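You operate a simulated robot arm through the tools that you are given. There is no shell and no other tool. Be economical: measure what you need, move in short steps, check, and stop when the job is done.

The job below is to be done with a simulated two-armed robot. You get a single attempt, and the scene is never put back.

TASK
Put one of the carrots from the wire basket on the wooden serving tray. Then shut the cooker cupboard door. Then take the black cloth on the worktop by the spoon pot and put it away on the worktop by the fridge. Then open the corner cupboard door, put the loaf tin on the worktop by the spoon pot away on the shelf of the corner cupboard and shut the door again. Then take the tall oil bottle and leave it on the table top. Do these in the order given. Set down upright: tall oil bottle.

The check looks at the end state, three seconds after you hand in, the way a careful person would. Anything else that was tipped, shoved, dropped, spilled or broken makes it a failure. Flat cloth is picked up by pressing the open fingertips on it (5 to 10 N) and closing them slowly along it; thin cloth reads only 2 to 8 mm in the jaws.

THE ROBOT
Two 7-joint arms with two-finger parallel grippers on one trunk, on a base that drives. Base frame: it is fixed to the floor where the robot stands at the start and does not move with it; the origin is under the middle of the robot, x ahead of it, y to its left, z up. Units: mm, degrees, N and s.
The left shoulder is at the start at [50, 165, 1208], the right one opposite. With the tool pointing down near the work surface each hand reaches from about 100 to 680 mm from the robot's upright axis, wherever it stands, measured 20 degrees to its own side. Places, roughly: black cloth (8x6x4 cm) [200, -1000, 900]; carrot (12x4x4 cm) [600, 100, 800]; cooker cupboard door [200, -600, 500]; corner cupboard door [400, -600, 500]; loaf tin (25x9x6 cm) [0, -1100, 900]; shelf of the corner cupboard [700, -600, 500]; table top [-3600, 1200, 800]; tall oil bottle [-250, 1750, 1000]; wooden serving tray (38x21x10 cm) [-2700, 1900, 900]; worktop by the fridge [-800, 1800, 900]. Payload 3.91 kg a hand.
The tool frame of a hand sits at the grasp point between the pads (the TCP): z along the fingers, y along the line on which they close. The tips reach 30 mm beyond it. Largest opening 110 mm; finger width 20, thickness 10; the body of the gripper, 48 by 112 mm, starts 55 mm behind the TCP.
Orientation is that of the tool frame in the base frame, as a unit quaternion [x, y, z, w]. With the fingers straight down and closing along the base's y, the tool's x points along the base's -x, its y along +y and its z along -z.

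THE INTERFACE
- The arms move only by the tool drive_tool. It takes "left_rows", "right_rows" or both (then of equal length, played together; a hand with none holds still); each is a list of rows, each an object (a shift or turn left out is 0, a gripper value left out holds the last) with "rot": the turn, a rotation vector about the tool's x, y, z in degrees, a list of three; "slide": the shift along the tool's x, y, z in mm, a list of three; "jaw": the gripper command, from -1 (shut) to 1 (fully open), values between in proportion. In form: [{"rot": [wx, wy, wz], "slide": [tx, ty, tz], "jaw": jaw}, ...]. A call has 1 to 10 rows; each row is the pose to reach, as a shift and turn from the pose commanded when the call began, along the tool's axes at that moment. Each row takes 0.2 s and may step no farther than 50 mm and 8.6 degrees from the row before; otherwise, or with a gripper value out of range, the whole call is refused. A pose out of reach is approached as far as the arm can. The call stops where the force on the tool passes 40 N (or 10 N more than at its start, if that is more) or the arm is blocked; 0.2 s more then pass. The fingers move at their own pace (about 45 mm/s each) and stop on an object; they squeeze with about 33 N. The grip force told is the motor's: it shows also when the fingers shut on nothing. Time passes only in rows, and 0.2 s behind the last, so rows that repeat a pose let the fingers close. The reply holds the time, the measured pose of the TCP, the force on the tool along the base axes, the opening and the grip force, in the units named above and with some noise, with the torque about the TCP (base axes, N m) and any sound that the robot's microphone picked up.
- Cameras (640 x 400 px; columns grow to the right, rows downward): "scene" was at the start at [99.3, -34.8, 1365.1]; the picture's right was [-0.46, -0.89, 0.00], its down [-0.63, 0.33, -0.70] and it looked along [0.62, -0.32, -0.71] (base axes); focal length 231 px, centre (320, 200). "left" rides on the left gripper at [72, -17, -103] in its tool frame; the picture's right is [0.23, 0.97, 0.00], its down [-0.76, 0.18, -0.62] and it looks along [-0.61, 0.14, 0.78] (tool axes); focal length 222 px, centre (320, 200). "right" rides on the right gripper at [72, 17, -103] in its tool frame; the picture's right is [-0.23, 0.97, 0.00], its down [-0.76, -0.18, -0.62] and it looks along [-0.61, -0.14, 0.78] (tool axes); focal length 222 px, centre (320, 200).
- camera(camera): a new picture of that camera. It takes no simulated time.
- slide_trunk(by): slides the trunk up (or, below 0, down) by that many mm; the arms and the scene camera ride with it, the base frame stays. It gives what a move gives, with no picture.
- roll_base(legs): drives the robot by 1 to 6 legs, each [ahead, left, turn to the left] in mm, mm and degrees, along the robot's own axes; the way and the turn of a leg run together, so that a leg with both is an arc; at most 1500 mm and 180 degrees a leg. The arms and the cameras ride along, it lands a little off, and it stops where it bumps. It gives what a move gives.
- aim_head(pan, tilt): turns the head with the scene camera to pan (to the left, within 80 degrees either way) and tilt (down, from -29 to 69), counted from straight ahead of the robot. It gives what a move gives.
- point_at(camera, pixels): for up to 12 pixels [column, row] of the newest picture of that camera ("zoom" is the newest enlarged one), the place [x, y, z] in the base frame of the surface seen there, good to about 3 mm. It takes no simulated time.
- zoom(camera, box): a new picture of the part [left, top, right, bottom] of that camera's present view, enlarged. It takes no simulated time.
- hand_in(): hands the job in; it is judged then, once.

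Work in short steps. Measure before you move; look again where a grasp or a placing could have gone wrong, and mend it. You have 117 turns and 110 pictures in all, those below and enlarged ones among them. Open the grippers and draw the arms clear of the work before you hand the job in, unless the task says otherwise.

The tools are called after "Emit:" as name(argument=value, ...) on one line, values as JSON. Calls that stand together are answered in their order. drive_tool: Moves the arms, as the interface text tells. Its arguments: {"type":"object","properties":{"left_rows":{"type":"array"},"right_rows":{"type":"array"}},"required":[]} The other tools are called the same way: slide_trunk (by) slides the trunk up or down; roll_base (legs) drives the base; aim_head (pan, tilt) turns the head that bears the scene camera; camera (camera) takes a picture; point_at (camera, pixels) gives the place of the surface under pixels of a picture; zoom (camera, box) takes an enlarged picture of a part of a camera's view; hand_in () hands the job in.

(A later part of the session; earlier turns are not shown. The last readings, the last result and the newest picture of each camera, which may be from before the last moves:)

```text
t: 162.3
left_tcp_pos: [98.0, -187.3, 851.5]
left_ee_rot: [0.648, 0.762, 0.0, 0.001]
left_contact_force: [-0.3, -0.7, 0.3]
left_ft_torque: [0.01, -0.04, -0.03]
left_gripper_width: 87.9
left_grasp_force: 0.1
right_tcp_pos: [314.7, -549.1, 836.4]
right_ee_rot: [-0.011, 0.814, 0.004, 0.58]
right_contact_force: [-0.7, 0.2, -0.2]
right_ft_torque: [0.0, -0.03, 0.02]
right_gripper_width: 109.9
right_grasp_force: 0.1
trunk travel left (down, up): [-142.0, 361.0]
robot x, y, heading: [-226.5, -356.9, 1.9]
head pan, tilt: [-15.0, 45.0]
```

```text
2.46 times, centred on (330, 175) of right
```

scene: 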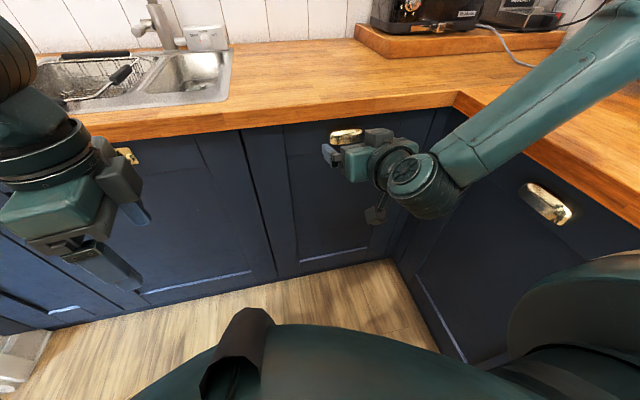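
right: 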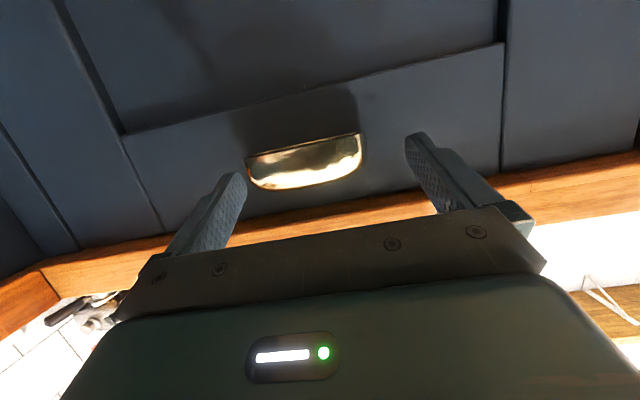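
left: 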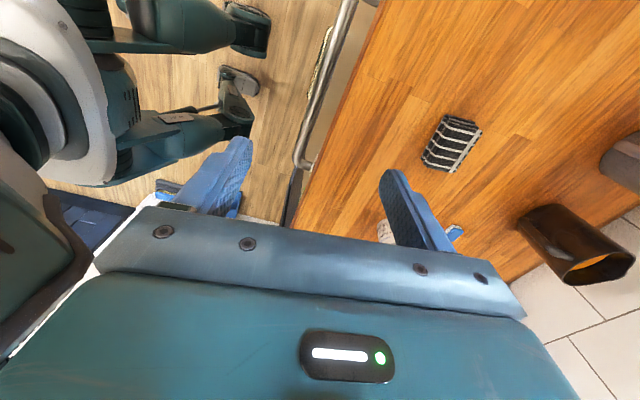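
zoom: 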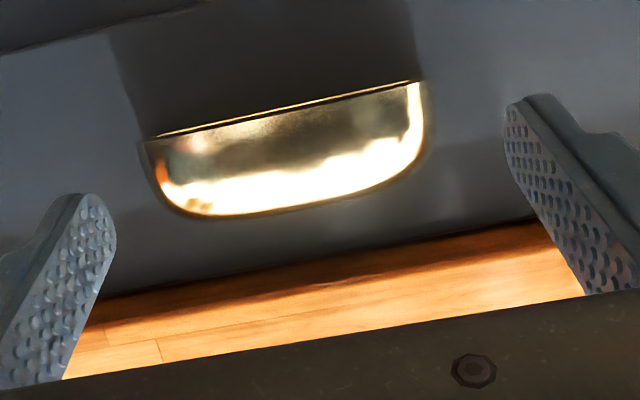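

Now centred at y=−549. I drive ahead 32 mm and close the fingers.

Emit:
roll_base(legs=[[32, -1, 0]])

Emit:
drive_tool(right_rows=[{"jaw": 0.5}, {"jaw": 0.2}, {"jaw": -1}, {}, {}])

Emit:
camera(camera="right")

```text
t: 163.2
left_tcp_pos: [128.5, -188.1, 852.8]
left_ee_rot: [0.647, 0.762, -0.001, 0.001]
left_contact_force: [1.1, 0.4, 0.0]
left_ft_torque: [0.02, 0.03, 0.01]
left_gripper_width: 88.2
left_grasp_force: 0.0
right_tcp_pos: [345.4, -549.8, 836.0]
right_ee_rot: [-0.01, 0.814, 0.004, 0.581]
right_contact_force: [-0.1, 0.1, 0.4]
right_ft_torque: [-0.02, 0.0, 0.01]
right_gripper_width: 110.1
right_grasp_force: 0.1
trunk travel left (down, up): [-142.0, 361.0]
robot x, y, heading: [-187.3, -353.4, 1.8]
head pan, tilt: [-15.0, 45.0]
```

```text
t: 164.4
left_tcp_pos: [128.9, -189.4, 853.2]
left_ee_rot: [0.648, 0.762, 0.0, 0.0]
left_contact_force: [-0.1, -0.4, 0.7]
left_ft_torque: [0.05, -0.01, 0.03]
left_gripper_width: 88.1
left_grasp_force: 0.1
right_tcp_pos: [345.5, -552.7, 836.6]
right_ee_rot: [-0.008, 0.814, 0.003, 0.58]
right_contact_force: [2.6, -18.2, 4.4]
right_ft_torque: [-0.16, 0.58, -1.25]
right_gripper_width: 93.6
right_grasp_force: 45.2
trunk travel left (down, up): [-142.0, 361.0]
robot x, y, heading: [-192.0, -353.5, 1.6]
head pan, tilt: [-15.0, 45.0]
```

```text
61 pictures are left
```

right: 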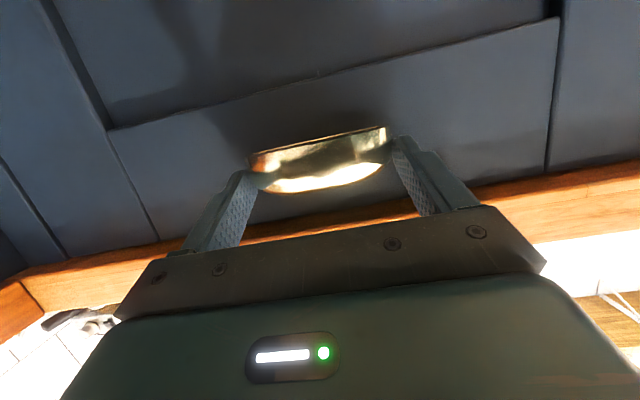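

The handle is gripped (94 mm). I pull gently toward −x by 25 mm and look which edge opens.

Emit:
drive_tool(right_rows=[{"slide": [1.6, 0, -4.7]}, {"slide": [3.2, 0, -9.4]}, {"slide": [5, 0, -14]}, {"slide": [6.5, 0, -19]}, {"slide": [8.1, 0, -23.6]}])

Emit:
camera(camera="right")

Emit:
camera(camera="scene")

```text
t: 165.6
left_tcp_pos: [130.9, -188.9, 851.1]
left_ee_rot: [0.647, 0.762, 0.0, -0.001]
left_contact_force: [0.2, -0.4, 0.4]
left_ft_torque: [-0.01, -0.01, -0.01]
left_gripper_width: 87.9
left_grasp_force: 0.1
right_tcp_pos: [323.4, -555.1, 836.6]
right_ee_rot: [-0.006, 0.814, 0.0, 0.581]
right_contact_force: [16.9, -32.4, 1.6]
right_ft_torque: [-0.44, -0.56, 1.29]
right_gripper_width: 94.8
right_grasp_force: 45.4
trunk travel left (down, up): [-142.0, 361.0]
robot x, y, heading: [-188.6, -355.1, 1.9]
head pan, tilt: [-15.0, 45.0]
```

```text
60 pictures are left
```

right: 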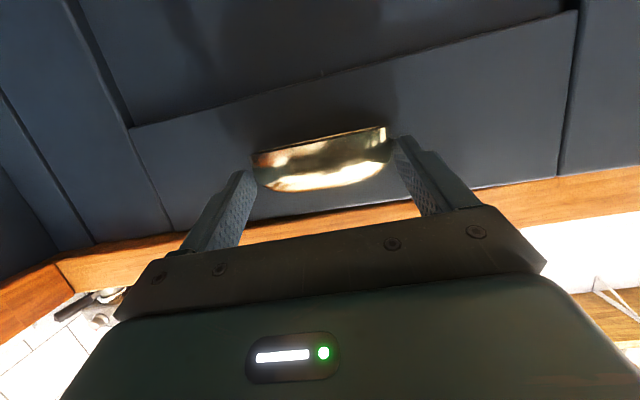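

```text
59 pictures are left
```

scene: 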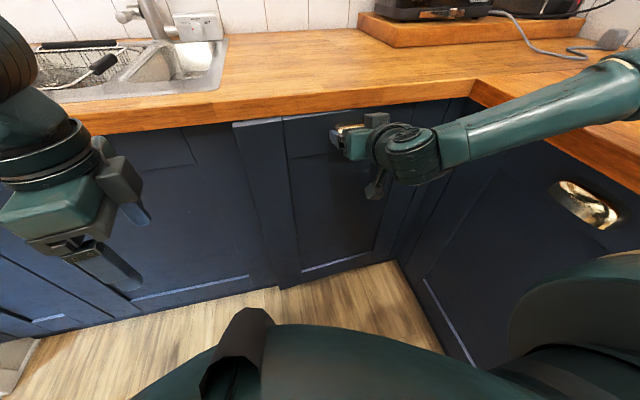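

The left edge opens: the hinge is at the corner (y≈−790). I continue pulling along the arc, yawing the hand with the door, to about 30°.

Emit:
drive_tool(right_rows=[{"slide": [3.3, -3, -9.5], "rot": [-2.4, 0, -0.8]}, {"slide": [6.5, -6, -19], "rot": [-4.7, 0, -1.6]}, {"slide": [9.7, -9.8, -28.2], "rot": [-7.1, 0, -2.4]}, {"slide": [12.8, -13.7, -37.3], "rot": [-9.45, 0, -3.25]}, {"slide": [15.9, -18.4, -46], "rot": [-11.8, 0, -4.1]}, {"slide": [18.9, -23.2, -54.8], "rot": [-14.2, 0, -4.9]}, {"slide": [21.8, -28.6, -63.4], "rot": [-16.5, 0, -5.7]}, {"slide": [24.7, -34.2, -71.8], "rot": [-18.9, 0, -6.5]}, {"slide": [27.5, -40.3, -80], "rot": [-21.3, 0, -7.3]}, {"slide": [30.2, -46.7, -87.9], "rot": [-23.6, 0, -8.1]}])

Emit:
camera(camera="scene")

```text
t: 166.7
left_tcp_pos: [131.8, -185.4, 852.6]
left_ee_rot: [0.646, 0.763, -0.002, 0.002]
left_contact_force: [-0.7, 0.4, 0.1]
left_ft_torque: [0.01, -0.01, 0.01]
left_gripper_width: 88.2
left_grasp_force: 0.1
right_tcp_pos: [286.7, -568.1, 839.6]
right_ee_rot: [-0.085, 0.816, 0.051, 0.57]
right_contact_force: [10.7, -4.5, -10.3]
right_ft_torque: [-0.14, 0.94, 1.05]
right_gripper_width: 94.2
right_grasp_force: 45.4
right hand out of reach, approached as far as the arm can: row 1, 2, 3, 4, 5
trunk travel left (down, up): [-142.0, 361.0]
robot x, y, heading: [-186.5, -355.1, 2.0]
head pan, tilt: [-15.0, 45.0]
stopped in row 5 (right hand): the force on the tool passed its limit (the readings are from after the stop); the commanded pose is now the measured one
```

```text
58 pictures are left
```

scene: 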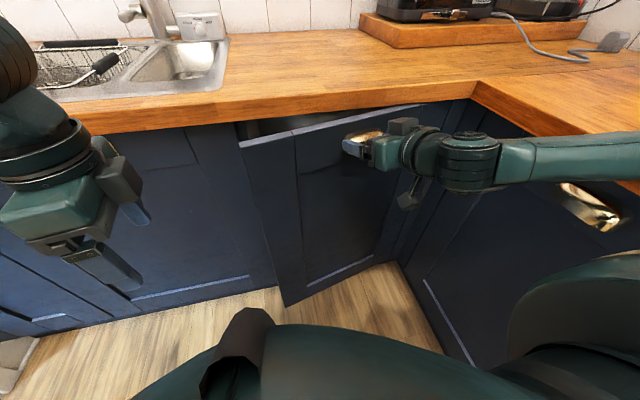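

Open about 14°; the arm is at its limit there. I pull further with the base moving back and right.

Emit:
roll_base(legs=[[-50, -26, 0]])

Emit:
camera(camera="scene")

```text
t: 167.6
left_tcp_pos: [78.6, -211.4, 852.6]
left_ee_rot: [0.646, 0.763, -0.003, 0.003]
left_contact_force: [-0.2, -0.3, 0.0]
left_ft_torque: [-0.01, 0.02, 0.02]
left_gripper_width: 87.9
left_grasp_force: 0.0
right_tcp_pos: [230.6, -587.2, 845.7]
right_ee_rot: [-0.093, 0.813, 0.056, 0.572]
right_contact_force: [-20.3, 24.6, -12.6]
right_ft_torque: [-0.48, 0.94, 0.55]
right_gripper_width: 87.4
right_grasp_force: 44.7
trunk travel left (down, up): [-142.0, 361.0]
robot x, y, heading: [-243.0, -382.8, 2.0]
head pan, tilt: [-15.0, 45.0]
```

```text
57 pictures are left
```

scene: 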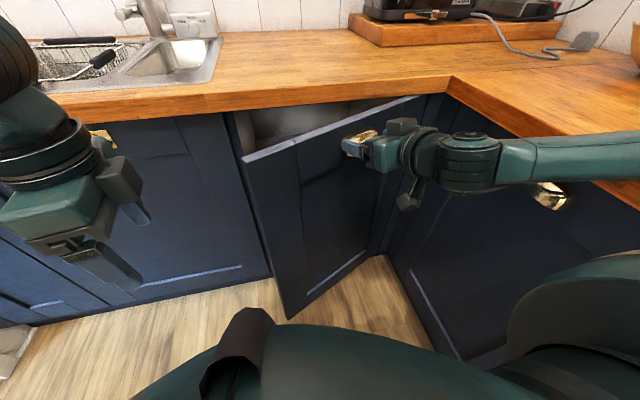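

About 30° open. I measure the free edge, then release the handle so the left hand can push from the inside.

Emit:
point_at(camera="scene", pixels=[[248, 158], [300, 138], [400, 102], [288, 310], [244, 170], [278, 120]])

Emit:
drive_tool(right_rows=[{"jaw": 0}, {"jaw": 0.6}, {"jaw": 1}, {}, {}, {"slide": [4, 0, -20]}, {"slide": [8, 0, -40]}, {"slide": [8, 0, -80]}, {"slide": [8, 0, -120]}])

Emit:
camera(camera="scene")

```text
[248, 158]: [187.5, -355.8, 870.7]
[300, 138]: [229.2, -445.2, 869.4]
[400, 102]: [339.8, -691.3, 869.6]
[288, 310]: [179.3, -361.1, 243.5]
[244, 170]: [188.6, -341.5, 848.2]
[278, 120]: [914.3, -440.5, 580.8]
```

```text
t: 169.8
left_tcp_pos: [81.3, -203.9, 852.3]
left_ee_rot: [0.644, 0.765, -0.008, 0.006]
left_contact_force: [1.1, 0.4, -0.2]
left_ft_torque: [0.05, 0.04, -0.03]
left_gripper_width: 87.8
left_grasp_force: 0.0
right_tcp_pos: [213.6, -598.3, 905.8]
right_ee_rot: [-0.152, 0.806, 0.051, 0.569]
right_contact_force: [-0.2, 0.3, -0.1]
right_ft_torque: [0.04, -0.02, 0.02]
right_gripper_width: 109.8
right_grasp_force: 0.0
right hand out of reach, approached as far as the arm can: row 6, 7, 8, 9
trunk travel left (down, up): [-142.0, 361.0]
robot x, y, heading: [-239.3, -385.2, 2.4]
head pan, tilt: [-15.0, 45.0]
stopped in row 9 (right hand): the arm was blocked; the commanded pose is now the measured one
```

```text
56 pictures are left
```

scene: 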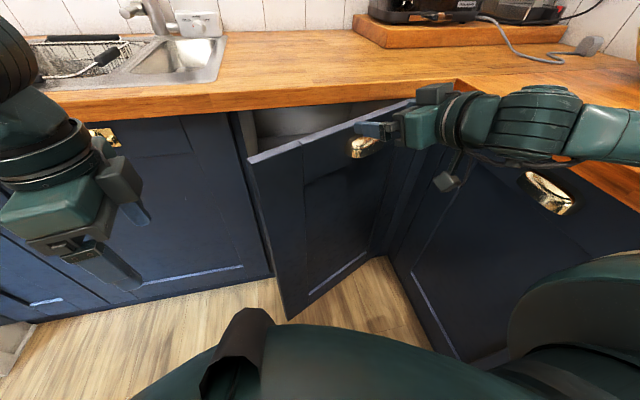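

The free edge is at [186,-345]. I'll relocate to about [-150,0] at heading −45°, raise the trunk 200, and use the left hand inside the door edge.

Emit:
roll_base(legs=[[-60, 0, 0]])

Emit:
slide_trunk(by=200)

Emit:
roll_base(legs=[[0, 385, 0], [150, 0, 0], [0, 0, -47]])

Emit:
aim_head(pan=0, tilt=48)

Emit:
camera(camera="scene")

```text
t: 170.9
left_tcp_pos: [24.5, -203.1, 849.4]
left_ee_rot: [0.64, 0.768, -0.004, 0.005]
left_contact_force: [-0.5, 0.4, 0.6]
left_ft_torque: [-0.03, 0.01, -0.02]
left_gripper_width: 88.1
left_grasp_force: 0.1
right_tcp_pos: [161.1, -586.6, 898.0]
right_ee_rot: [-0.173, 0.806, 0.054, 0.563]
right_contact_force: [1.0, -0.2, -0.1]
right_ft_torque: [0.02, -0.03, -0.01]
right_gripper_width: 109.9
right_grasp_force: 0.1
trunk travel left (down, up): [-142.0, 361.0]
robot x, y, heading: [-292.6, -384.4, 2.7]
head pan, tilt: [-15.0, 45.0]
stopped in leg 1: the robot was blocked; the commanded pose is now the measured one
```

```text
t: 173.1
left_tcp_pos: [23.2, -211.6, 1052.0]
left_ee_rot: [0.641, 0.767, 0.0, 0.001]
left_contact_force: [-0.6, 0.4, -0.4]
left_ft_torque: [-0.01, 0.01, 0.0]
left_gripper_width: 87.9
left_grasp_force: 0.0
right_tcp_pos: [159.0, -597.8, 1096.2]
right_ee_rot: [-0.165, 0.806, 0.061, 0.566]
right_contact_force: [0.4, 1.2, 0.3]
right_ft_torque: [0.03, 0.02, 0.0]
right_gripper_width: 110.3
right_grasp_force: 0.2
trunk travel left (down, up): [-342.0, 161.0]
robot x, y, heading: [-292.0, -390.3, 2.6]
head pan, tilt: [-15.0, 45.0]
```

```text
t: 178.7
left_tcp_pos: [178.5, -106.5, 1053.1]
left_ee_rot: [0.896, 0.443, 0.0, 0.001]
left_contact_force: [0.8, 0.2, -0.1]
left_ft_torque: [0.03, 0.01, -0.01]
left_gripper_width: 88.0
left_grasp_force: 0.2
right_tcp_pos: [-15.6, -465.4, 1096.7]
right_ee_rot: [0.173, 0.805, -0.172, 0.541]
right_contact_force: [-0.2, 0.2, 0.3]
right_ft_torque: [-0.03, 0.0, -0.02]
right_gripper_width: 110.1
right_grasp_force: 0.1
trunk travel left (down, up): [-342.0, 161.0]
robot x, y, heading: [-161.5, 12.0, -45.0]
head pan, tilt: [-15.0, 45.0]
```

```text
t: 179.4
left_tcp_pos: [178.4, -106.9, 1052.4]
left_ee_rot: [0.897, 0.442, -0.001, 0.001]
left_contact_force: [0.1, 0.4, -0.8]
left_ft_torque: [0.0, 0.0, -0.02]
left_gripper_width: 88.0
left_grasp_force: 0.0
right_tcp_pos: [-14.8, -464.6, 1097.0]
right_ee_rot: [0.174, 0.804, -0.173, 0.541]
right_contact_force: [0.0, -0.8, -0.4]
right_ft_torque: [-0.02, 0.0, -0.01]
right_gripper_width: 110.0
right_grasp_force: 0.1
trunk travel left (down, up): [-342.0, 161.0]
robot x, y, heading: [-164.6, 11.4, -44.7]
head pan, tilt: [0.0, 48.0]
```

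```text
55 pictures are left
```

scene: 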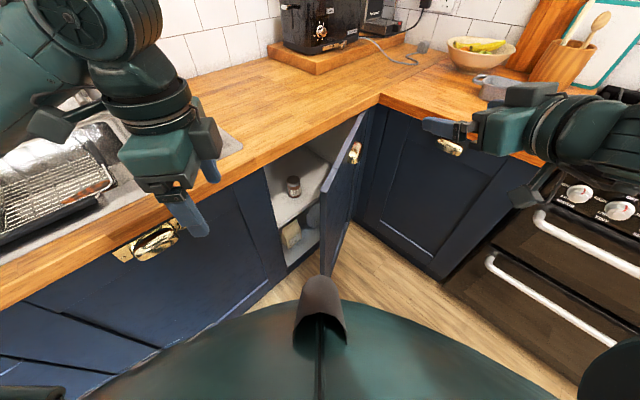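

The door now stands about 40° open and the shelf with a jar at (293,187) is visible. I measure door edge and shelf.

Emit:
point_at(camera="scene", pixels=[[323, 195], [340, 155], [362, 115], [283, 205], [310, 180], [293, 185], [290, 255], [305, 235], [275, 200], [265, 175], [322, 240], [300, 165]])

Emit:
zoom(camera="scene", box=[240, 100, 400, 290])

```text
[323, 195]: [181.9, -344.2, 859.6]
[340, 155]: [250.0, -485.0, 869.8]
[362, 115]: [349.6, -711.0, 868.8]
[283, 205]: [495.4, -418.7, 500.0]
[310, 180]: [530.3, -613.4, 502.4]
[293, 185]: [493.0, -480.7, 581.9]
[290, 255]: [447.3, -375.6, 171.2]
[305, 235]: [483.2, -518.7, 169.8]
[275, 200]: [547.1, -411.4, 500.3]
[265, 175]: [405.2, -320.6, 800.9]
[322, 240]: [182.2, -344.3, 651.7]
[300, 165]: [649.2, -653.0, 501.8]
```

```text
2.11 times, centred on (320, 195) of scene
```

zoom: 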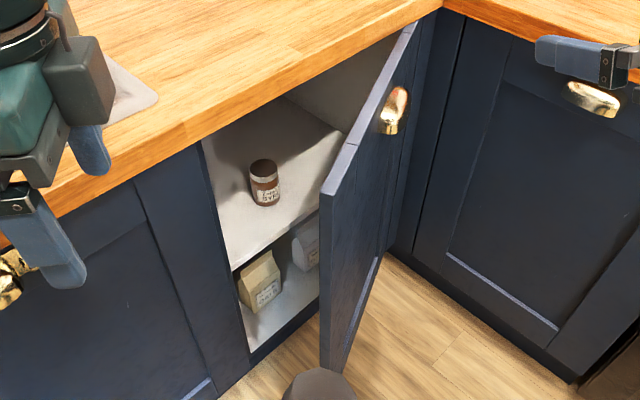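

The door is 24° open, shelf z=501. I bring the shut left hand in past the worktop edge at [270,-240], lower to z 832, and move inside the door edge.

Emit:
drive_tool(left_rows=[{"slide": [-12, 39, 0], "jaw": -1}, {"slide": [-25, 77, 0]}, {"slide": [-37, 115, 0]}, {"slide": [-49.5, 154, 0]}, {"slide": [-49.5, 154, 45]}, {"slide": [-49.5, 154, 90]}, {"slide": [-49.5, 154, 135]}, {"slide": [-49.5, 154, 180]}, {"slide": [-49.5, 154, 220]}])

Emit:
drive_tool(left_rows=[{"slide": [-29, 17, 0]}, {"slide": [-58, 35, 0]}, {"slide": [-87, 52, 0]}, {"slide": [-116, 70, 0]}])

Emit:
camera(camera="scene")

```text
t: 181.4
left_tcp_pos: [269.9, -239.6, 832.4]
left_ee_rot: [0.896, 0.443, 0.0, 0.001]
left_contact_force: [0.4, 0.8, 0.0]
left_ft_torque: [0.0, 0.01, 0.02]
left_gripper_width: 0.0
left_grasp_force: 33.0
right_tcp_pos: [-15.2, -464.7, 1096.2]
right_ee_rot: [0.174, 0.804, -0.174, 0.541]
right_contact_force: [-0.6, -0.6, -0.2]
right_ft_torque: [-0.03, 0.01, 0.01]
right_gripper_width: 109.8
right_grasp_force: 0.0
trunk travel left (down, up): [-342.0, 161.0]
robot x, y, heading: [-162.2, 11.6, -44.6]
head pan, tilt: [0.0, 48.0]
```

```text
t: 182.4
left_tcp_pos: [255.8, -374.6, 835.3]
left_ee_rot: [0.897, 0.442, -0.001, 0.001]
left_contact_force: [0.2, 0.5, -0.7]
left_ft_torque: [0.0, 0.01, 0.01]
left_gripper_width: 0.0
left_grasp_force: 32.7
right_tcp_pos: [-14.4, -465.6, 1096.7]
right_ee_rot: [0.175, 0.804, -0.174, 0.542]
right_contact_force: [-0.4, 0.1, 0.3]
right_ft_torque: [0.02, 0.02, -0.05]
right_gripper_width: 109.8
right_grasp_force: 0.0
trunk travel left (down, up): [-342.0, 161.0]
robot x, y, heading: [-165.5, 11.9, -44.6]
head pan, tilt: [0.0, 48.0]
```

```text
53 pictures are left
```

scene: 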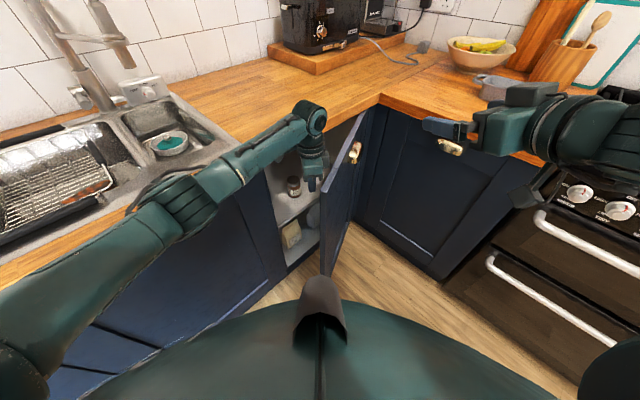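

The left fist is inside the door. I push the door along its arc: first by arm to 40°, then strafing the base right.

Emit:
drive_tool(left_rows=[{"slide": [-18, -9, 0]}, {"slide": [-44, -23, 0]}, {"slide": [-71, -38, 0]}, {"slide": [-99, -48, 0]}, {"slide": [-127, -59, 0]}])

Emit:
roll_base(legs=[[-4, -112, 0], [25, -110, 0], [32, -67, 0]])

Emit:
camera(camera="scene")

```text
t: 183.6
left_tcp_pos: [131.2, -440.6, 833.8]
left_ee_rot: [0.897, 0.442, -0.001, 0.002]
left_contact_force: [0.2, 0.5, 1.1]
left_ft_torque: [-0.01, -0.01, 0.0]
left_gripper_width: 0.2
left_grasp_force: 32.9
right_tcp_pos: [-16.7, -465.5, 1096.7]
right_ee_rot: [0.175, 0.804, -0.174, 0.541]
right_contact_force: [-0.2, 0.0, 0.0]
right_ft_torque: [-0.02, 0.0, 0.04]
right_gripper_width: 110.1
right_grasp_force: 0.0
trunk travel left (down, up): [-342.0, 161.0]
robot x, y, heading: [-161.4, 12.8, -44.8]
head pan, tilt: [0.0, 48.0]
```

```text
t: 186.3
left_tcp_pos: [-30.6, -682.3, 833.3]
left_ee_rot: [0.896, 0.444, 0.0, 0.001]
left_contact_force: [-0.2, -0.3, -0.1]
left_ft_torque: [0.05, -0.01, 0.04]
left_gripper_width: 0.1
left_grasp_force: 32.8
right_tcp_pos: [-177.9, -707.7, 1097.4]
right_ee_rot: [0.174, 0.804, -0.173, 0.542]
right_contact_force: [-0.3, 0.1, 0.3]
right_ft_torque: [-0.01, -0.03, 0.02]
right_gripper_width: 110.0
right_grasp_force: 0.1
trunk travel left (down, up): [-342.0, 161.0]
robot x, y, heading: [-327.9, -232.1, -44.6]
head pan, tilt: [0.0, 48.0]
```

```text
52 pictures are left
```

scene: 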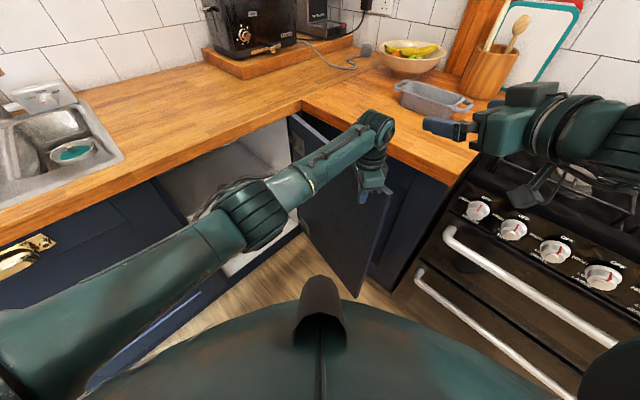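

The door stands at about 80°. I raise the left hand clear, and turn the right hand to point down.

Emit:
drive_tool(left_rows="[{\"slide\": [10, 0, -45]}, {\"slide\": [15, 0, -90]}, {\"slide\": [20, 0, -135]}, {\"slide\": [25, -10, -180]}, {\"slide\": [35, -30, -220]}, {\"slide\": [50, -60, -250]}, {\"slide\": [70, -95, -270]}, {\"slide\": [90, -130, -280]}], \"right_rows\": [{\"rot\": [0, 8.6, 0]}, {\"rot\": [0, 17.2, 0]}, {\"rot\": [0, 25.8, 0]}, {\"rot\": [0, 34.4, 0]}, {\"rot\": [0, 43, 0]}, {\"rot\": [0, 51.6, 0]}, {\"rot\": [0, 60.2, 0]}, {\"rot\": [0, 68.8, 0]}]}")

```text
refused: the rows could not be read
```

Both lists together are not read; I send them separately.

Emit:
drive_tool(left_rows=[{"slide": [10, 0, -45]}, {"slide": [15, 0, -90]}, {"slide": [20, 0, -135]}, {"slide": [25, -10, -180]}, {"slide": [35, -30, -220]}, {"slide": [50, -60, -250]}, {"slide": [70, -95, -270]}, {"slide": [90, -130, -280]}])

Emit:
drive_tool(right_rows=[{"rot": [0, 8.5, 0]}, {"rot": [0, 17, 0]}, {"rot": [0, 25.5, 0]}, {"rot": [0, 34, 0]}, {"rot": [0, 42.5, 0]}, {"rot": [0, 51, 0]}, {"rot": [0, 59.5, 0]}, {"rot": [0, 68, 0]}])

```text
t: 188.1
left_tcp_pos: [-80.5, -530.5, 1115.7]
left_ee_rot: [0.896, 0.444, -0.001, 0.002]
left_contact_force: [-0.1, 0.8, -0.5]
left_ft_torque: [-0.01, 0.0, 0.04]
left_gripper_width: 0.0
left_grasp_force: 32.9
right_tcp_pos: [-179.7, -705.1, 1097.2]
right_ee_rot: [0.173, 0.804, -0.173, 0.542]
right_contact_force: [-0.2, -0.8, 0.1]
right_ft_torque: [0.0, 0.0, -0.01]
right_gripper_width: 110.1
right_grasp_force: 0.0
trunk travel left (down, up): [-342.0, 161.0]
robot x, y, heading: [-326.4, -230.3, -44.7]
head pan, tilt: [0.0, 48.0]
```

```text
t: 189.9
left_tcp_pos: [-79.2, -531.4, 1115.2]
left_ee_rot: [0.896, 0.444, -0.001, 0.0]
left_contact_force: [1.0, -0.9, -0.6]
left_ft_torque: [-0.02, 0.02, 0.03]
left_gripper_width: 0.0
left_grasp_force: 33.0
right_tcp_pos: [-178.1, -707.6, 1095.3]
right_ee_rot: [0.241, 0.969, -0.046, -0.002]
right_contact_force: [0.2, 0.2, -0.3]
right_ft_torque: [0.0, 0.03, 0.0]
right_gripper_width: 109.9
right_grasp_force: 0.1
trunk travel left (down, up): [-342.0, 161.0]
robot x, y, heading: [-329.6, -232.2, -44.8]
head pan, tilt: [0.0, 48.0]
```

Both hands are clear. I drive to about [20,-400] at heading −70° in front of the tin and look.

Emit:
roll_base(legs=[[366, 127, 0], [0, 0, -25]])

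Emit:
aim_head(pan=-15, tilt=45)

Emit:
camera(camera="scene")

```text
t: 193.6
left_tcp_pos: [115.6, -776.2, 1114.9]
left_ee_rot: [0.972, 0.236, -0.001, 0.001]
left_contact_force: [-0.5, 0.1, -0.2]
left_ft_torque: [0.0, -0.02, 0.01]
left_gripper_width: 0.0
left_grasp_force: 32.9
right_tcp_pos: [-50.3, -891.5, 1095.9]
right_ee_rot: [0.447, 0.893, -0.045, -0.01]
right_contact_force: [0.1, 0.6, 0.0]
right_ft_torque: [-0.01, -0.01, -0.01]
right_gripper_width: 110.0
right_grasp_force: 0.0
trunk travel left (down, up): [-342.0, 161.0]
robot x, y, heading: [21.2, -403.2, -70.0]
head pan, tilt: [0.0, 48.0]
```

```text
t: 194.3
left_tcp_pos: [114.9, -776.2, 1115.0]
left_ee_rot: [0.972, 0.237, 0.0, 0.001]
left_contact_force: [0.3, 0.2, -0.1]
left_ft_torque: [0.02, 0.0, 0.01]
left_gripper_width: 0.1
left_grasp_force: 33.4
right_tcp_pos: [-49.0, -890.6, 1095.6]
right_ee_rot: [0.448, 0.893, -0.045, -0.011]
right_contact_force: [-0.4, -0.4, 0.3]
right_ft_torque: [0.01, 0.04, -0.01]
right_gripper_width: 110.1
right_grasp_force: 0.0
trunk travel left (down, up): [-342.0, 161.0]
robot x, y, heading: [21.0, -397.7, -70.2]
head pan, tilt: [-15.0, 45.0]
```

```text
51 pictures are left
```

scene: 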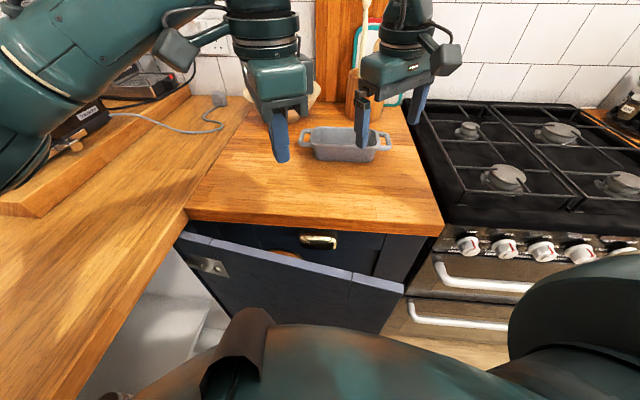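

I zoom on the tin and measure its rim and handles.

Emit:
zoom(camera="scene", box=[270, 100, 420, 190])

Emit:
point_at(camera="scene", pixels=[[301, 138], [390, 143], [318, 133], [316, 142], [374, 148], [345, 150], [345, 160], [374, 160], [340, 132], [335, 140], [217, 240], [400, 288]])

```text
4.27 times, centred on (345, 145) of scene
```

zoom: 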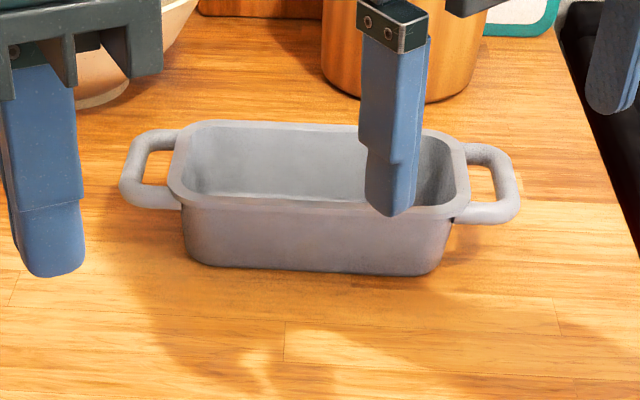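

```text
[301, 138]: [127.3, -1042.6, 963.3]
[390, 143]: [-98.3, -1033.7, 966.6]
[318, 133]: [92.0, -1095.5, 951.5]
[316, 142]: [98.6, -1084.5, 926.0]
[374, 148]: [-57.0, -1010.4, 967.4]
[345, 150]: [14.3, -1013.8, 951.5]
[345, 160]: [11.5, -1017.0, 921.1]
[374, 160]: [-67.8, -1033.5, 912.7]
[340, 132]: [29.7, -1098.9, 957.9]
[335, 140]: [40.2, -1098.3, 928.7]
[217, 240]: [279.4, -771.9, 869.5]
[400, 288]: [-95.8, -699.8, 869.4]
```

The tin: centre [15,-1057], width ≈95 at the rim (z 967), long axis along x. I'll grasp it with the right hand pitched 45° toward +x, closing along y: first align yaw over it.

Emit:
drive_tool(right_rows=[{"slide": [-17, -3, 0], "rot": [-0.76, -0.2, -7.6]}, {"slide": [-34, -6, 0], "rot": [-1.5, -0.4, -15.2]}, {"slide": [-51, -9, 0], "rot": [-2.3, -0.6, -22.8]}, {"slide": [-68, -12, 0], "rot": [-3.1, -0.75, -30.4]}, {"slide": [-85, -15, 0], "rot": [-3.8, -0.9, -38]}, {"slide": [-102, -18, 0], "rot": [-4.6, -1.1, -45.6]}, {"slide": [-120, -22, 0], "rot": [-5.35, -1.3, -53.2]}])

Emit:
drive_tool(right_rows=[{"rot": [0, -7.5, 0]}, {"rot": [0, -15, 0]}, {"rot": [0, -22.5, 0]}, {"rot": [0, -30, 0]}, {"rot": [0, -37.5, 0]}, {"rot": [0, -45, 0]}])

Emit:
camera(camera="scene")

Emit:
camera(camera="right")

```text
t: 196.0
left_tcp_pos: [120.5, -775.7, 1114.5]
left_ee_rot: [0.972, 0.237, 0.006, -0.001]
left_contact_force: [3.8, 2.4, 0.2]
left_ft_torque: [-0.2, 0.38, -0.06]
left_gripper_width: 0.0
left_grasp_force: 32.8
right_tcp_pos: [47.5, -804.3, 1076.8]
right_ee_rot: [0.028, 1.0, -0.01, -0.001]
right_contact_force: [-4.1, -2.4, -0.7]
right_ft_torque: [0.29, -0.51, -0.01]
right_gripper_width: 110.0
right_grasp_force: 0.0
right hand out of reach, approached as far as the arm can: row 3, 4, 5, 6, 7
trunk travel left (down, up): [-342.0, 161.0]
robot x, y, heading: [20.3, -399.7, -70.3]
head pan, tilt: [-15.0, 45.0]
stopped in row 7 (left hand): the force on the tool passed its limit (the readings are from after the stop); the commanded pose is now the measured one
```

```text
t: 197.4
left_tcp_pos: [119.7, -774.7, 1115.6]
left_ee_rot: [0.972, 0.237, 0.005, -0.001]
left_contact_force: [0.3, 1.0, 0.4]
left_ft_torque: [-0.01, -0.03, -0.01]
left_gripper_width: 0.1
left_grasp_force: 33.0
right_tcp_pos: [67.0, -779.7, 1073.3]
right_ee_rot: [0.025, 0.924, -0.021, 0.382]
right_contact_force: [-0.1, -0.1, -0.1]
right_ft_torque: [0.02, 0.0, 0.01]
right_gripper_width: 110.1
right_grasp_force: 0.1
right hand out of reach, approached as far as the arm can: row 2, 3, 4, 5, 6
trunk travel left (down, up): [-342.0, 161.0]
robot x, y, heading: [22.8, -400.3, -70.2]
head pan, tilt: [-15.0, 45.0]
```

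```text
49 pictures are left
```

scene: 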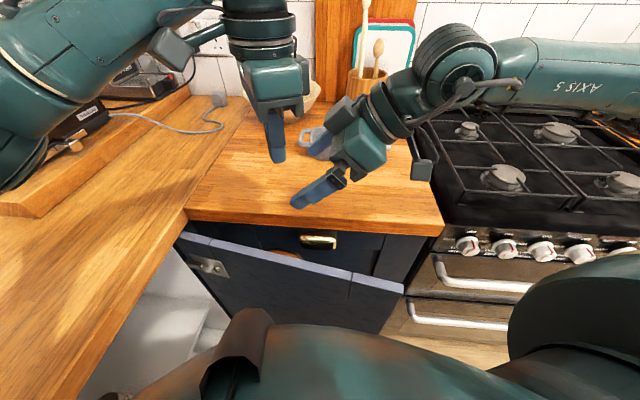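

```text
48 pictures are left
```

right: 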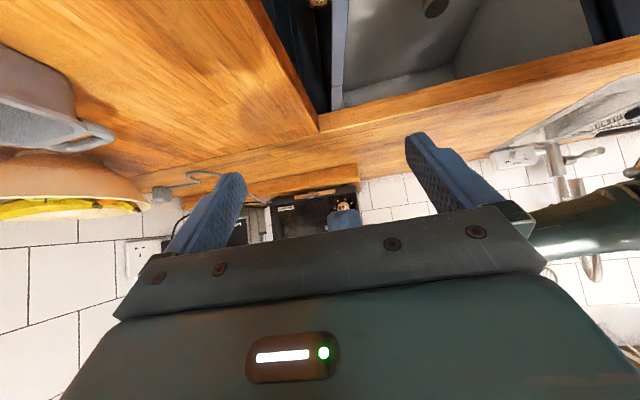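

The hands met and the right arm is short of reach with the trunk low. I move the left hand away and raise the trunk 160.

Emit:
drive_tool(left_rows=[{"slide": [35, -20, 0]}, {"slide": [70, -40, 0]}, {"slide": [105, -58, 0]}, {"slide": [140, -77, 0]}, {"slide": [158, -87, 0]}])

Emit:
slide_trunk(by=160)

Emit:
drive_tool(right_rows=[{"slide": [0, -40, 0]}, {"slide": [10, -80, 0]}, {"slide": [20, -120, 0]}, {"slide": [30, -160, 10]}, {"slide": [45, -200, 20]}, {"slide": [60, -240, 30]}, {"slide": [80, -275, 30]}])

Emit:
camera(camera="right")

```text
t: 198.6
left_tcp_pos: [220.2, -623.8, 1117.3]
left_ee_rot: [0.971, 0.237, 0.005, -0.002]
left_contact_force: [0.4, -0.7, 0.4]
left_ft_torque: [-0.01, 0.03, -0.01]
left_gripper_width: 0.2
left_grasp_force: 32.7
right_tcp_pos: [66.7, -779.9, 1074.9]
right_ee_rot: [0.025, 0.924, -0.022, 0.381]
right_contact_force: [-0.4, 0.0, -0.7]
right_ft_torque: [-0.01, 0.01, 0.03]
right_gripper_width: 110.0
right_grasp_force: 0.1
trunk travel left (down, up): [-342.0, 161.0]
robot x, y, heading: [22.4, -400.9, -70.1]
head pan, tilt: [-15.0, 45.0]
```

```text
t: 200.4
left_tcp_pos: [218.6, -625.1, 1278.2]
left_ee_rot: [0.971, 0.237, 0.005, -0.002]
left_contact_force: [-0.1, 0.4, -0.2]
left_ft_torque: [0.01, 0.0, -0.02]
left_gripper_width: 0.1
left_grasp_force: 32.8
right_tcp_pos: [66.4, -779.3, 1234.2]
right_ee_rot: [0.025, 0.924, -0.021, 0.381]
right_contact_force: [0.6, 0.8, 0.6]
right_ft_torque: [0.02, 0.01, 0.03]
right_gripper_width: 110.3
right_grasp_force: 0.1
trunk travel left (down, up): [-502.0, 1.0]
robot x, y, heading: [22.6, -399.3, -70.3]
head pan, tilt: [-15.0, 45.0]
```

```text
t: 202.0
left_tcp_pos: [219.3, -625.3, 1278.0]
left_ee_rot: [0.971, 0.237, 0.005, -0.001]
left_contact_force: [-0.3, -0.1, -0.2]
left_ft_torque: [-0.01, -0.01, 0.02]
left_gripper_width: 0.1
left_grasp_force: 33.3
right_tcp_pos: [104.0, -874.1, 1101.6]
right_ee_rot: [0.046, 0.921, -0.053, 0.383]
right_contact_force: [0.5, -0.3, 0.1]
right_ft_torque: [-0.03, 0.04, -0.02]
right_gripper_width: 110.2
right_grasp_force: 0.1
right hand out of reach, approached as far as the arm can: row 1, 2, 3, 4, 5, 6, 7
trunk travel left (down, up): [-502.0, 1.0]
robot x, y, heading: [17.9, -396.4, -70.3]
head pan, tilt: [-15.0, 45.0]
```

```text
47 pictures are left
```

right: 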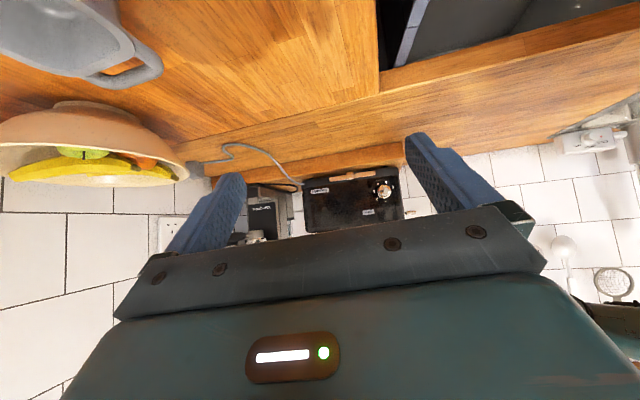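

The right arm can't reach while pointing so far left. I retract it, turn the robot to heading about −20° so the right shoulder is close to the tin, and re-aim.

Emit:
drive_tool(right_rows=[{"slide": [8, 42, -20]}, {"slide": [16, 80, -45]}, {"slide": [24, 115, -70]}, {"slide": [30, 145, -90]}, {"slide": [35, 170, -106]}])

Emit:
roll_base(legs=[[0, 0, 50]])

Emit:
drive_tool(right_rows=[{"rot": [5.6, 0, 5.6]}, {"rot": [11.2, 0, 11.2]}, {"rot": [16.8, 0, 16.8]}, {"rot": [22.4, 0, 22.4]}, {"rot": [28, 0, 28]}, {"rot": [33, 0, 33]}, {"rot": [35.4, 0, 35.4]}])

Emit:
aim_head(pan=-55, tilt=45)

Emit:
camera(camera="scene")

```text
t: 203.2
left_tcp_pos: [217.9, -624.9, 1278.1]
left_ee_rot: [0.972, 0.236, 0.006, -0.001]
left_contact_force: [-0.7, 0.2, -0.5]
left_ft_torque: [0.04, -0.02, 0.0]
left_gripper_width: 0.2
left_grasp_force: 32.7
right_tcp_pos: [53.6, -753.4, 1139.7]
right_ee_rot: [0.047, 0.921, -0.053, 0.382]
right_contact_force: [-0.4, -0.8, -0.6]
right_ft_torque: [0.02, 0.0, 0.0]
right_gripper_width: 110.0
right_grasp_force: 0.0
right hand out of reach, approached as far as the arm can: row 4, 5
trunk travel left (down, up): [-502.0, 1.0]
robot x, y, heading: [24.6, -399.6, -70.2]
head pan, tilt: [-15.0, 45.0]
```

```text
t: 205.9
left_tcp_pos: [321.2, -392.1, 1277.9]
left_ee_rot: [0.781, 0.625, 0.004, -0.004]
left_contact_force: [-0.2, 0.7, 0.0]
left_ft_torque: [0.01, 0.05, 0.02]
left_gripper_width: 0.0
left_grasp_force: 32.8
right_tcp_pos: [313.8, -601.2, 1141.1]
right_ee_rot: [-0.346, 0.855, 0.114, 0.369]
right_contact_force: [0.0, -0.3, 0.1]
right_ft_torque: [-0.02, -0.02, -0.01]
right_gripper_width: 109.9
right_grasp_force: 0.0
trunk travel left (down, up): [-502.0, 1.0]
robot x, y, heading: [21.9, -401.1, -20.2]
head pan, tilt: [-15.0, 45.0]
```

```text
t: 207.5
left_tcp_pos: [321.1, -392.2, 1278.6]
left_ee_rot: [0.782, 0.624, 0.004, -0.004]
left_contact_force: [0.0, -0.5, 0.6]
left_ft_torque: [-0.02, 0.01, 0.03]
left_gripper_width: 0.0
left_grasp_force: 32.7
right_tcp_pos: [351.2, -606.9, 1145.2]
right_ee_rot: [0.054, 0.912, -0.043, 0.403]
right_contact_force: [-0.1, 0.1, 0.4]
right_ft_torque: [0.03, -0.03, 0.02]
right_gripper_width: 110.2
right_grasp_force: 0.0
right hand out of reach, approached as far as the arm can: row 1, 2, 3, 4, 5, 6, 7
trunk travel left (down, up): [-502.0, 1.0]
robot x, y, heading: [19.7, -400.6, -19.7]
head pan, tilt: [-15.0, 45.0]
```

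```text
t: 208.5
left_tcp_pos: [321.0, -394.0, 1277.8]
left_ee_rot: [0.781, 0.625, 0.004, -0.003]
left_contact_force: [0.2, -0.4, -0.1]
left_ft_torque: [-0.02, 0.01, 0.02]
left_gripper_width: 0.0
left_grasp_force: 32.9
right_tcp_pos: [349.8, -608.2, 1145.4]
right_ee_rot: [0.052, 0.913, -0.042, 0.403]
right_contact_force: [0.2, -0.8, -0.2]
right_ft_torque: [0.01, 0.0, -0.02]
right_gripper_width: 110.0
right_grasp_force: 0.1
trunk travel left (down, up): [-502.0, 1.0]
robot x, y, heading: [22.4, -402.5, -20.2]
head pan, tilt: [-55.0, 45.0]
```

```text
46 pictures are left
```

scene: 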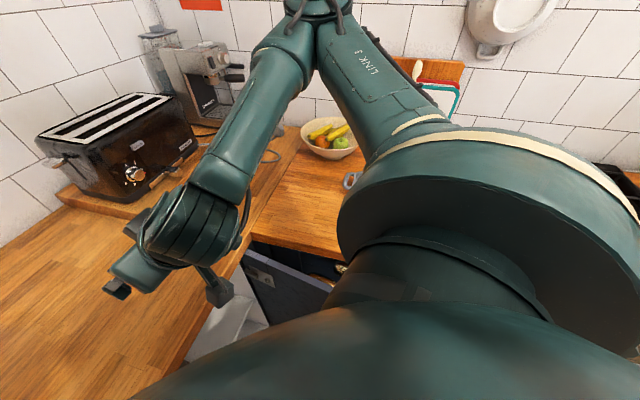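

The orientation is right now (pitched 42° down, pointing +x). I move the right hand toward the tin in steps.

Emit:
drive_tool(right_rows=[{"slide": [17, -32, -18]}, {"slide": [35, -64, -35]}, {"slide": [52, -96, -53]}, {"slide": [70, -128, -70]}, {"slide": [87, -160, -88]}, {"slide": [104, -192, -105]}, {"slide": [122, -224, -123]}, {"slide": [140, -256, -140]}, {"slide": [158, -288, -158]}])

Emit:
drive_tool(right_rows=[{"slide": [20, -38, -15]}, {"slide": [40, -76, -30]}, {"slide": [60, -110, -45]}, {"slide": [75, -145, -55]}])

Emit:
camera(camera="right")

```text
t: 210.5
left_tcp_pos: [320.7, -391.1, 1277.8]
left_ee_rot: [0.781, 0.624, 0.004, -0.004]
left_contact_force: [0.7, 0.2, 0.8]
left_ft_torque: [0.01, -0.02, -0.03]
left_gripper_width: 0.0
left_grasp_force: 33.0
right_tcp_pos: [189.0, -872.3, 1149.1]
right_ee_rot: [0.053, 0.913, -0.042, 0.403]
right_contact_force: [-0.1, -0.3, 0.0]
right_ft_torque: [-0.03, -0.03, 0.04]
right_gripper_width: 109.6
right_grasp_force: 0.1
right hand out of reach, approached as far as the arm can: row 1, 2, 3, 4, 5, 6, 7, 8, 9
trunk travel left (down, up): [-502.0, 1.0]
robot x, y, heading: [21.9, -399.8, -20.2]
head pan, tilt: [-55.0, 45.0]
```

```text
t: 211.5
left_tcp_pos: [322.5, -392.8, 1277.9]
left_ee_rot: [0.781, 0.624, 0.005, -0.003]
left_contact_force: [0.3, 0.5, 0.6]
left_ft_torque: [0.03, 0.02, -0.02]
left_gripper_width: 0.2
left_grasp_force: 33.4
right_tcp_pos: [192.4, -877.7, 1150.4]
right_ee_rot: [0.054, 0.913, -0.043, 0.403]
right_contact_force: [0.4, -0.3, 0.5]
right_ft_torque: [0.03, -0.02, -0.01]
right_gripper_width: 110.1
right_grasp_force: 0.1
right hand out of reach, approached as far as the arm can: row 1, 2, 3, 4
trunk travel left (down, up): [-502.0, 1.0]
robot x, y, heading: [19.3, -400.9, -20.3]
head pan, tilt: [-55.0, 45.0]
```

```text
45 pictures are left
```

right: 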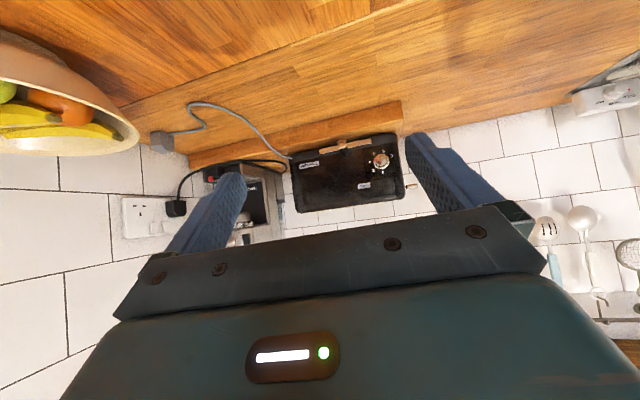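

That configuration cannot reach. New plan: use the left hand — top grasp the tin, turn it 90° nearer the edge, then regrasp tilted. I turn to heading −90° at about [-60,-415].

Emit:
roll_base(legs=[[0, 0, -69.8], [15, -80, 0]])

Emit:
drive_tool(left_rows=[{"jaw": 1, "slide": [0, 30, 30], "rot": [0, 0, 5]}, {"slide": [0, 70, 60], "rot": [0, 0, 9.6]}, {"slide": [0, 110, 90], "rot": [0, 0, 9.6]}, {"slide": [0, 150, 115], "rot": [0, 0, 9.6]}, {"slide": [0, 190, 140], "rot": [0, 0, 9.6]}, {"slide": [0, 230, 160], "rot": [0, 0, 9.6]}, {"slide": [0, 270, 180], "rot": [0, 0, 9.6]}])

Emit:
camera(camera="left")

```text
t: 215.6
left_tcp_pos: [53.9, -692.3, 1278.3]
left_ee_rot: [0.997, 0.072, 0.006, -0.001]
left_contact_force: [-0.1, -0.4, 0.8]
left_ft_torque: [0.01, -0.05, -0.01]
left_gripper_width: 0.0
left_grasp_force: 32.6
right_tcp_pos: [-446.7, -744.0, 1149.7]
right_ee_rot: [0.562, 0.721, -0.264, 0.308]
right_contact_force: [0.1, 0.4, 0.3]
right_ft_torque: [0.0, 0.0, 0.01]
right_gripper_width: 110.0
right_grasp_force: 0.0
trunk travel left (down, up): [-502.0, 1.0]
robot x, y, heading: [-60.0, -417.2, -89.6]
head pan, tilt: [-55.0, 45.0]
```

```text
t: 217.2
left_tcp_pos: [95.3, -961.3, 1096.1]
left_ee_rot: [1.0, -0.013, 0.006, -0.001]
left_contact_force: [0.4, -0.6, -0.1]
left_ft_torque: [0.01, -0.01, 0.02]
left_gripper_width: 110.1
left_grasp_force: 0.0
right_tcp_pos: [-445.6, -746.7, 1149.8]
right_ee_rot: [0.562, 0.721, -0.264, 0.308]
right_contact_force: [-0.4, -1.0, 0.3]
right_ft_torque: [-0.02, -0.01, -0.03]
right_gripper_width: 109.9
right_grasp_force: 0.1
trunk travel left (down, up): [-502.0, 1.0]
robot x, y, heading: [-58.5, -416.0, -89.4]
head pan, tilt: [-55.0, 45.0]
```

```text
44 pictures are left
```

left: 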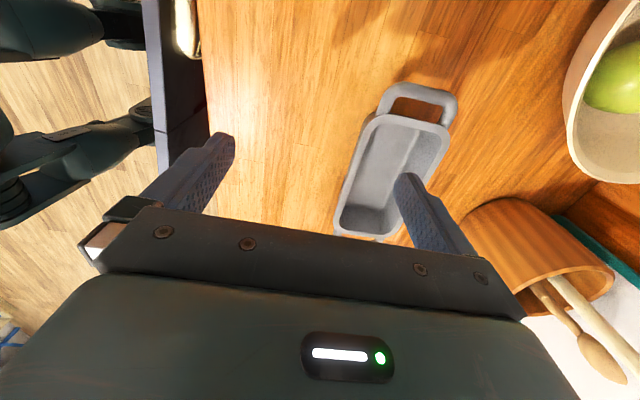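

The left view shows the tin rim from (367,118)/(340,215) left to (447,128) right. I measure the rim on both sides.

Emit:
point_at(camera="left", pixels=[[368, 122], [355, 165], [341, 215], [446, 132], [436, 165], [378, 118], [440, 126], [385, 95], [455, 105]])

```text
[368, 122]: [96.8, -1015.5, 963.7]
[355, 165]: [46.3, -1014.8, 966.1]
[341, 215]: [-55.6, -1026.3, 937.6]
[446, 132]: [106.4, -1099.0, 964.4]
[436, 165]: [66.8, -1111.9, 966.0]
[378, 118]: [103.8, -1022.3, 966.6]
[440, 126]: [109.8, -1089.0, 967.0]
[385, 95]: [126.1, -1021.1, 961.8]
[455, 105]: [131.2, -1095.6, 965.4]
```

Rim: y −1014 to −1111, centre about −1062. I move above [15,-1062] with tips just above the rim and look.

Emit:
drive_tool(left_rows=[{"slide": [-20, 30, 0]}, {"slide": [-40, 60, 0]}, {"slide": [-60, 85, 15]}, {"slide": [-77, 103, 40]}, {"slide": [-77, 103, 70]}, {"slide": [-77, 103, 90]}])

Emit:
camera(camera="left")

```text
t: 218.6
left_tcp_pos: [17.9, -1047.5, 1008.7]
left_ee_rot: [1.0, -0.013, 0.005, -0.001]
left_contact_force: [-0.8, 0.6, -0.5]
left_ft_torque: [0.0, 0.01, -0.01]
left_gripper_width: 109.9
left_grasp_force: 0.0
left hand out of reach, approached as far as the arm can: row 4, 5, 6
right_tcp_pos: [-445.0, -745.3, 1150.5]
right_ee_rot: [0.562, 0.721, -0.265, 0.308]
right_contact_force: [-0.5, 0.0, 0.3]
right_ft_torque: [-0.01, -0.01, -0.04]
right_gripper_width: 110.1
right_grasp_force: 0.0
trunk travel left (down, up): [-502.0, 1.0]
robot x, y, heading: [-62.1, -412.8, -89.2]
head pan, tilt: [-55.0, 45.0]
```

```text
43 pictures are left
```

left: 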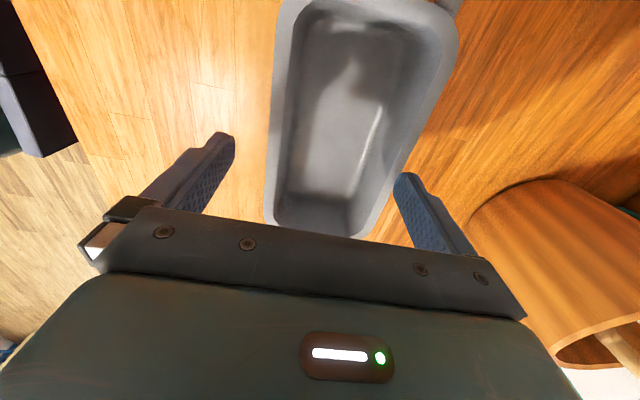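

The arm stops 14 mm short, so I drive ahead 16 mm and check.

Emit:
roll_base(legs=[[16, 0, 0]])

Emit:
camera(camera="left")

```text
t: 219.4
left_tcp_pos: [18.6, -1062.8, 1008.3]
left_ee_rot: [1.0, -0.012, 0.004, -0.001]
left_contact_force: [-0.1, -0.4, -0.3]
left_ft_torque: [-0.02, 0.0, 0.03]
left_gripper_width: 109.7
left_grasp_force: 0.0
right_tcp_pos: [-445.3, -760.9, 1148.4]
right_ee_rot: [0.562, 0.72, -0.265, 0.308]
right_contact_force: [0.8, 0.7, 0.1]
right_ft_torque: [-0.04, 0.0, -0.01]
right_gripper_width: 110.4
right_grasp_force: 0.3
trunk travel left (down, up): [-502.0, 1.0]
robot x, y, heading: [-57.4, -430.6, -89.5]
head pan, tilt: [-55.0, 45.0]
```

```text
42 pictures are left
```

left: 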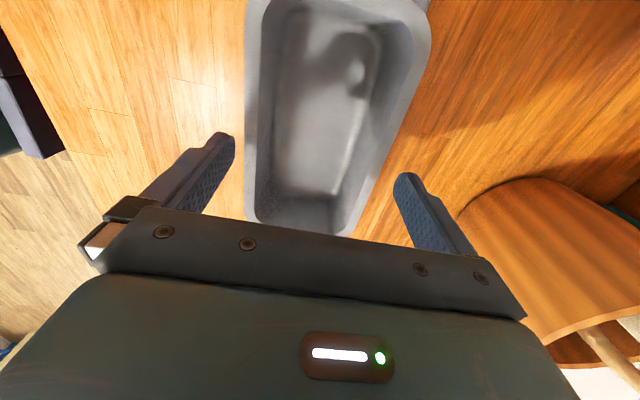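

I measure the rim edges again relative to the fingers.

Emit:
point_at(camera="left", pixels=[[248, 120], [248, 60], [405, 120], [390, 150], [425, 60], [248, 190]])

```text
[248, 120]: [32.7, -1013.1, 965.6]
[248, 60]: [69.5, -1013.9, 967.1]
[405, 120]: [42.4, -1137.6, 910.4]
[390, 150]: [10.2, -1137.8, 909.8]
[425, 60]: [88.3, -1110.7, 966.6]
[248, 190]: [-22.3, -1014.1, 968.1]
```

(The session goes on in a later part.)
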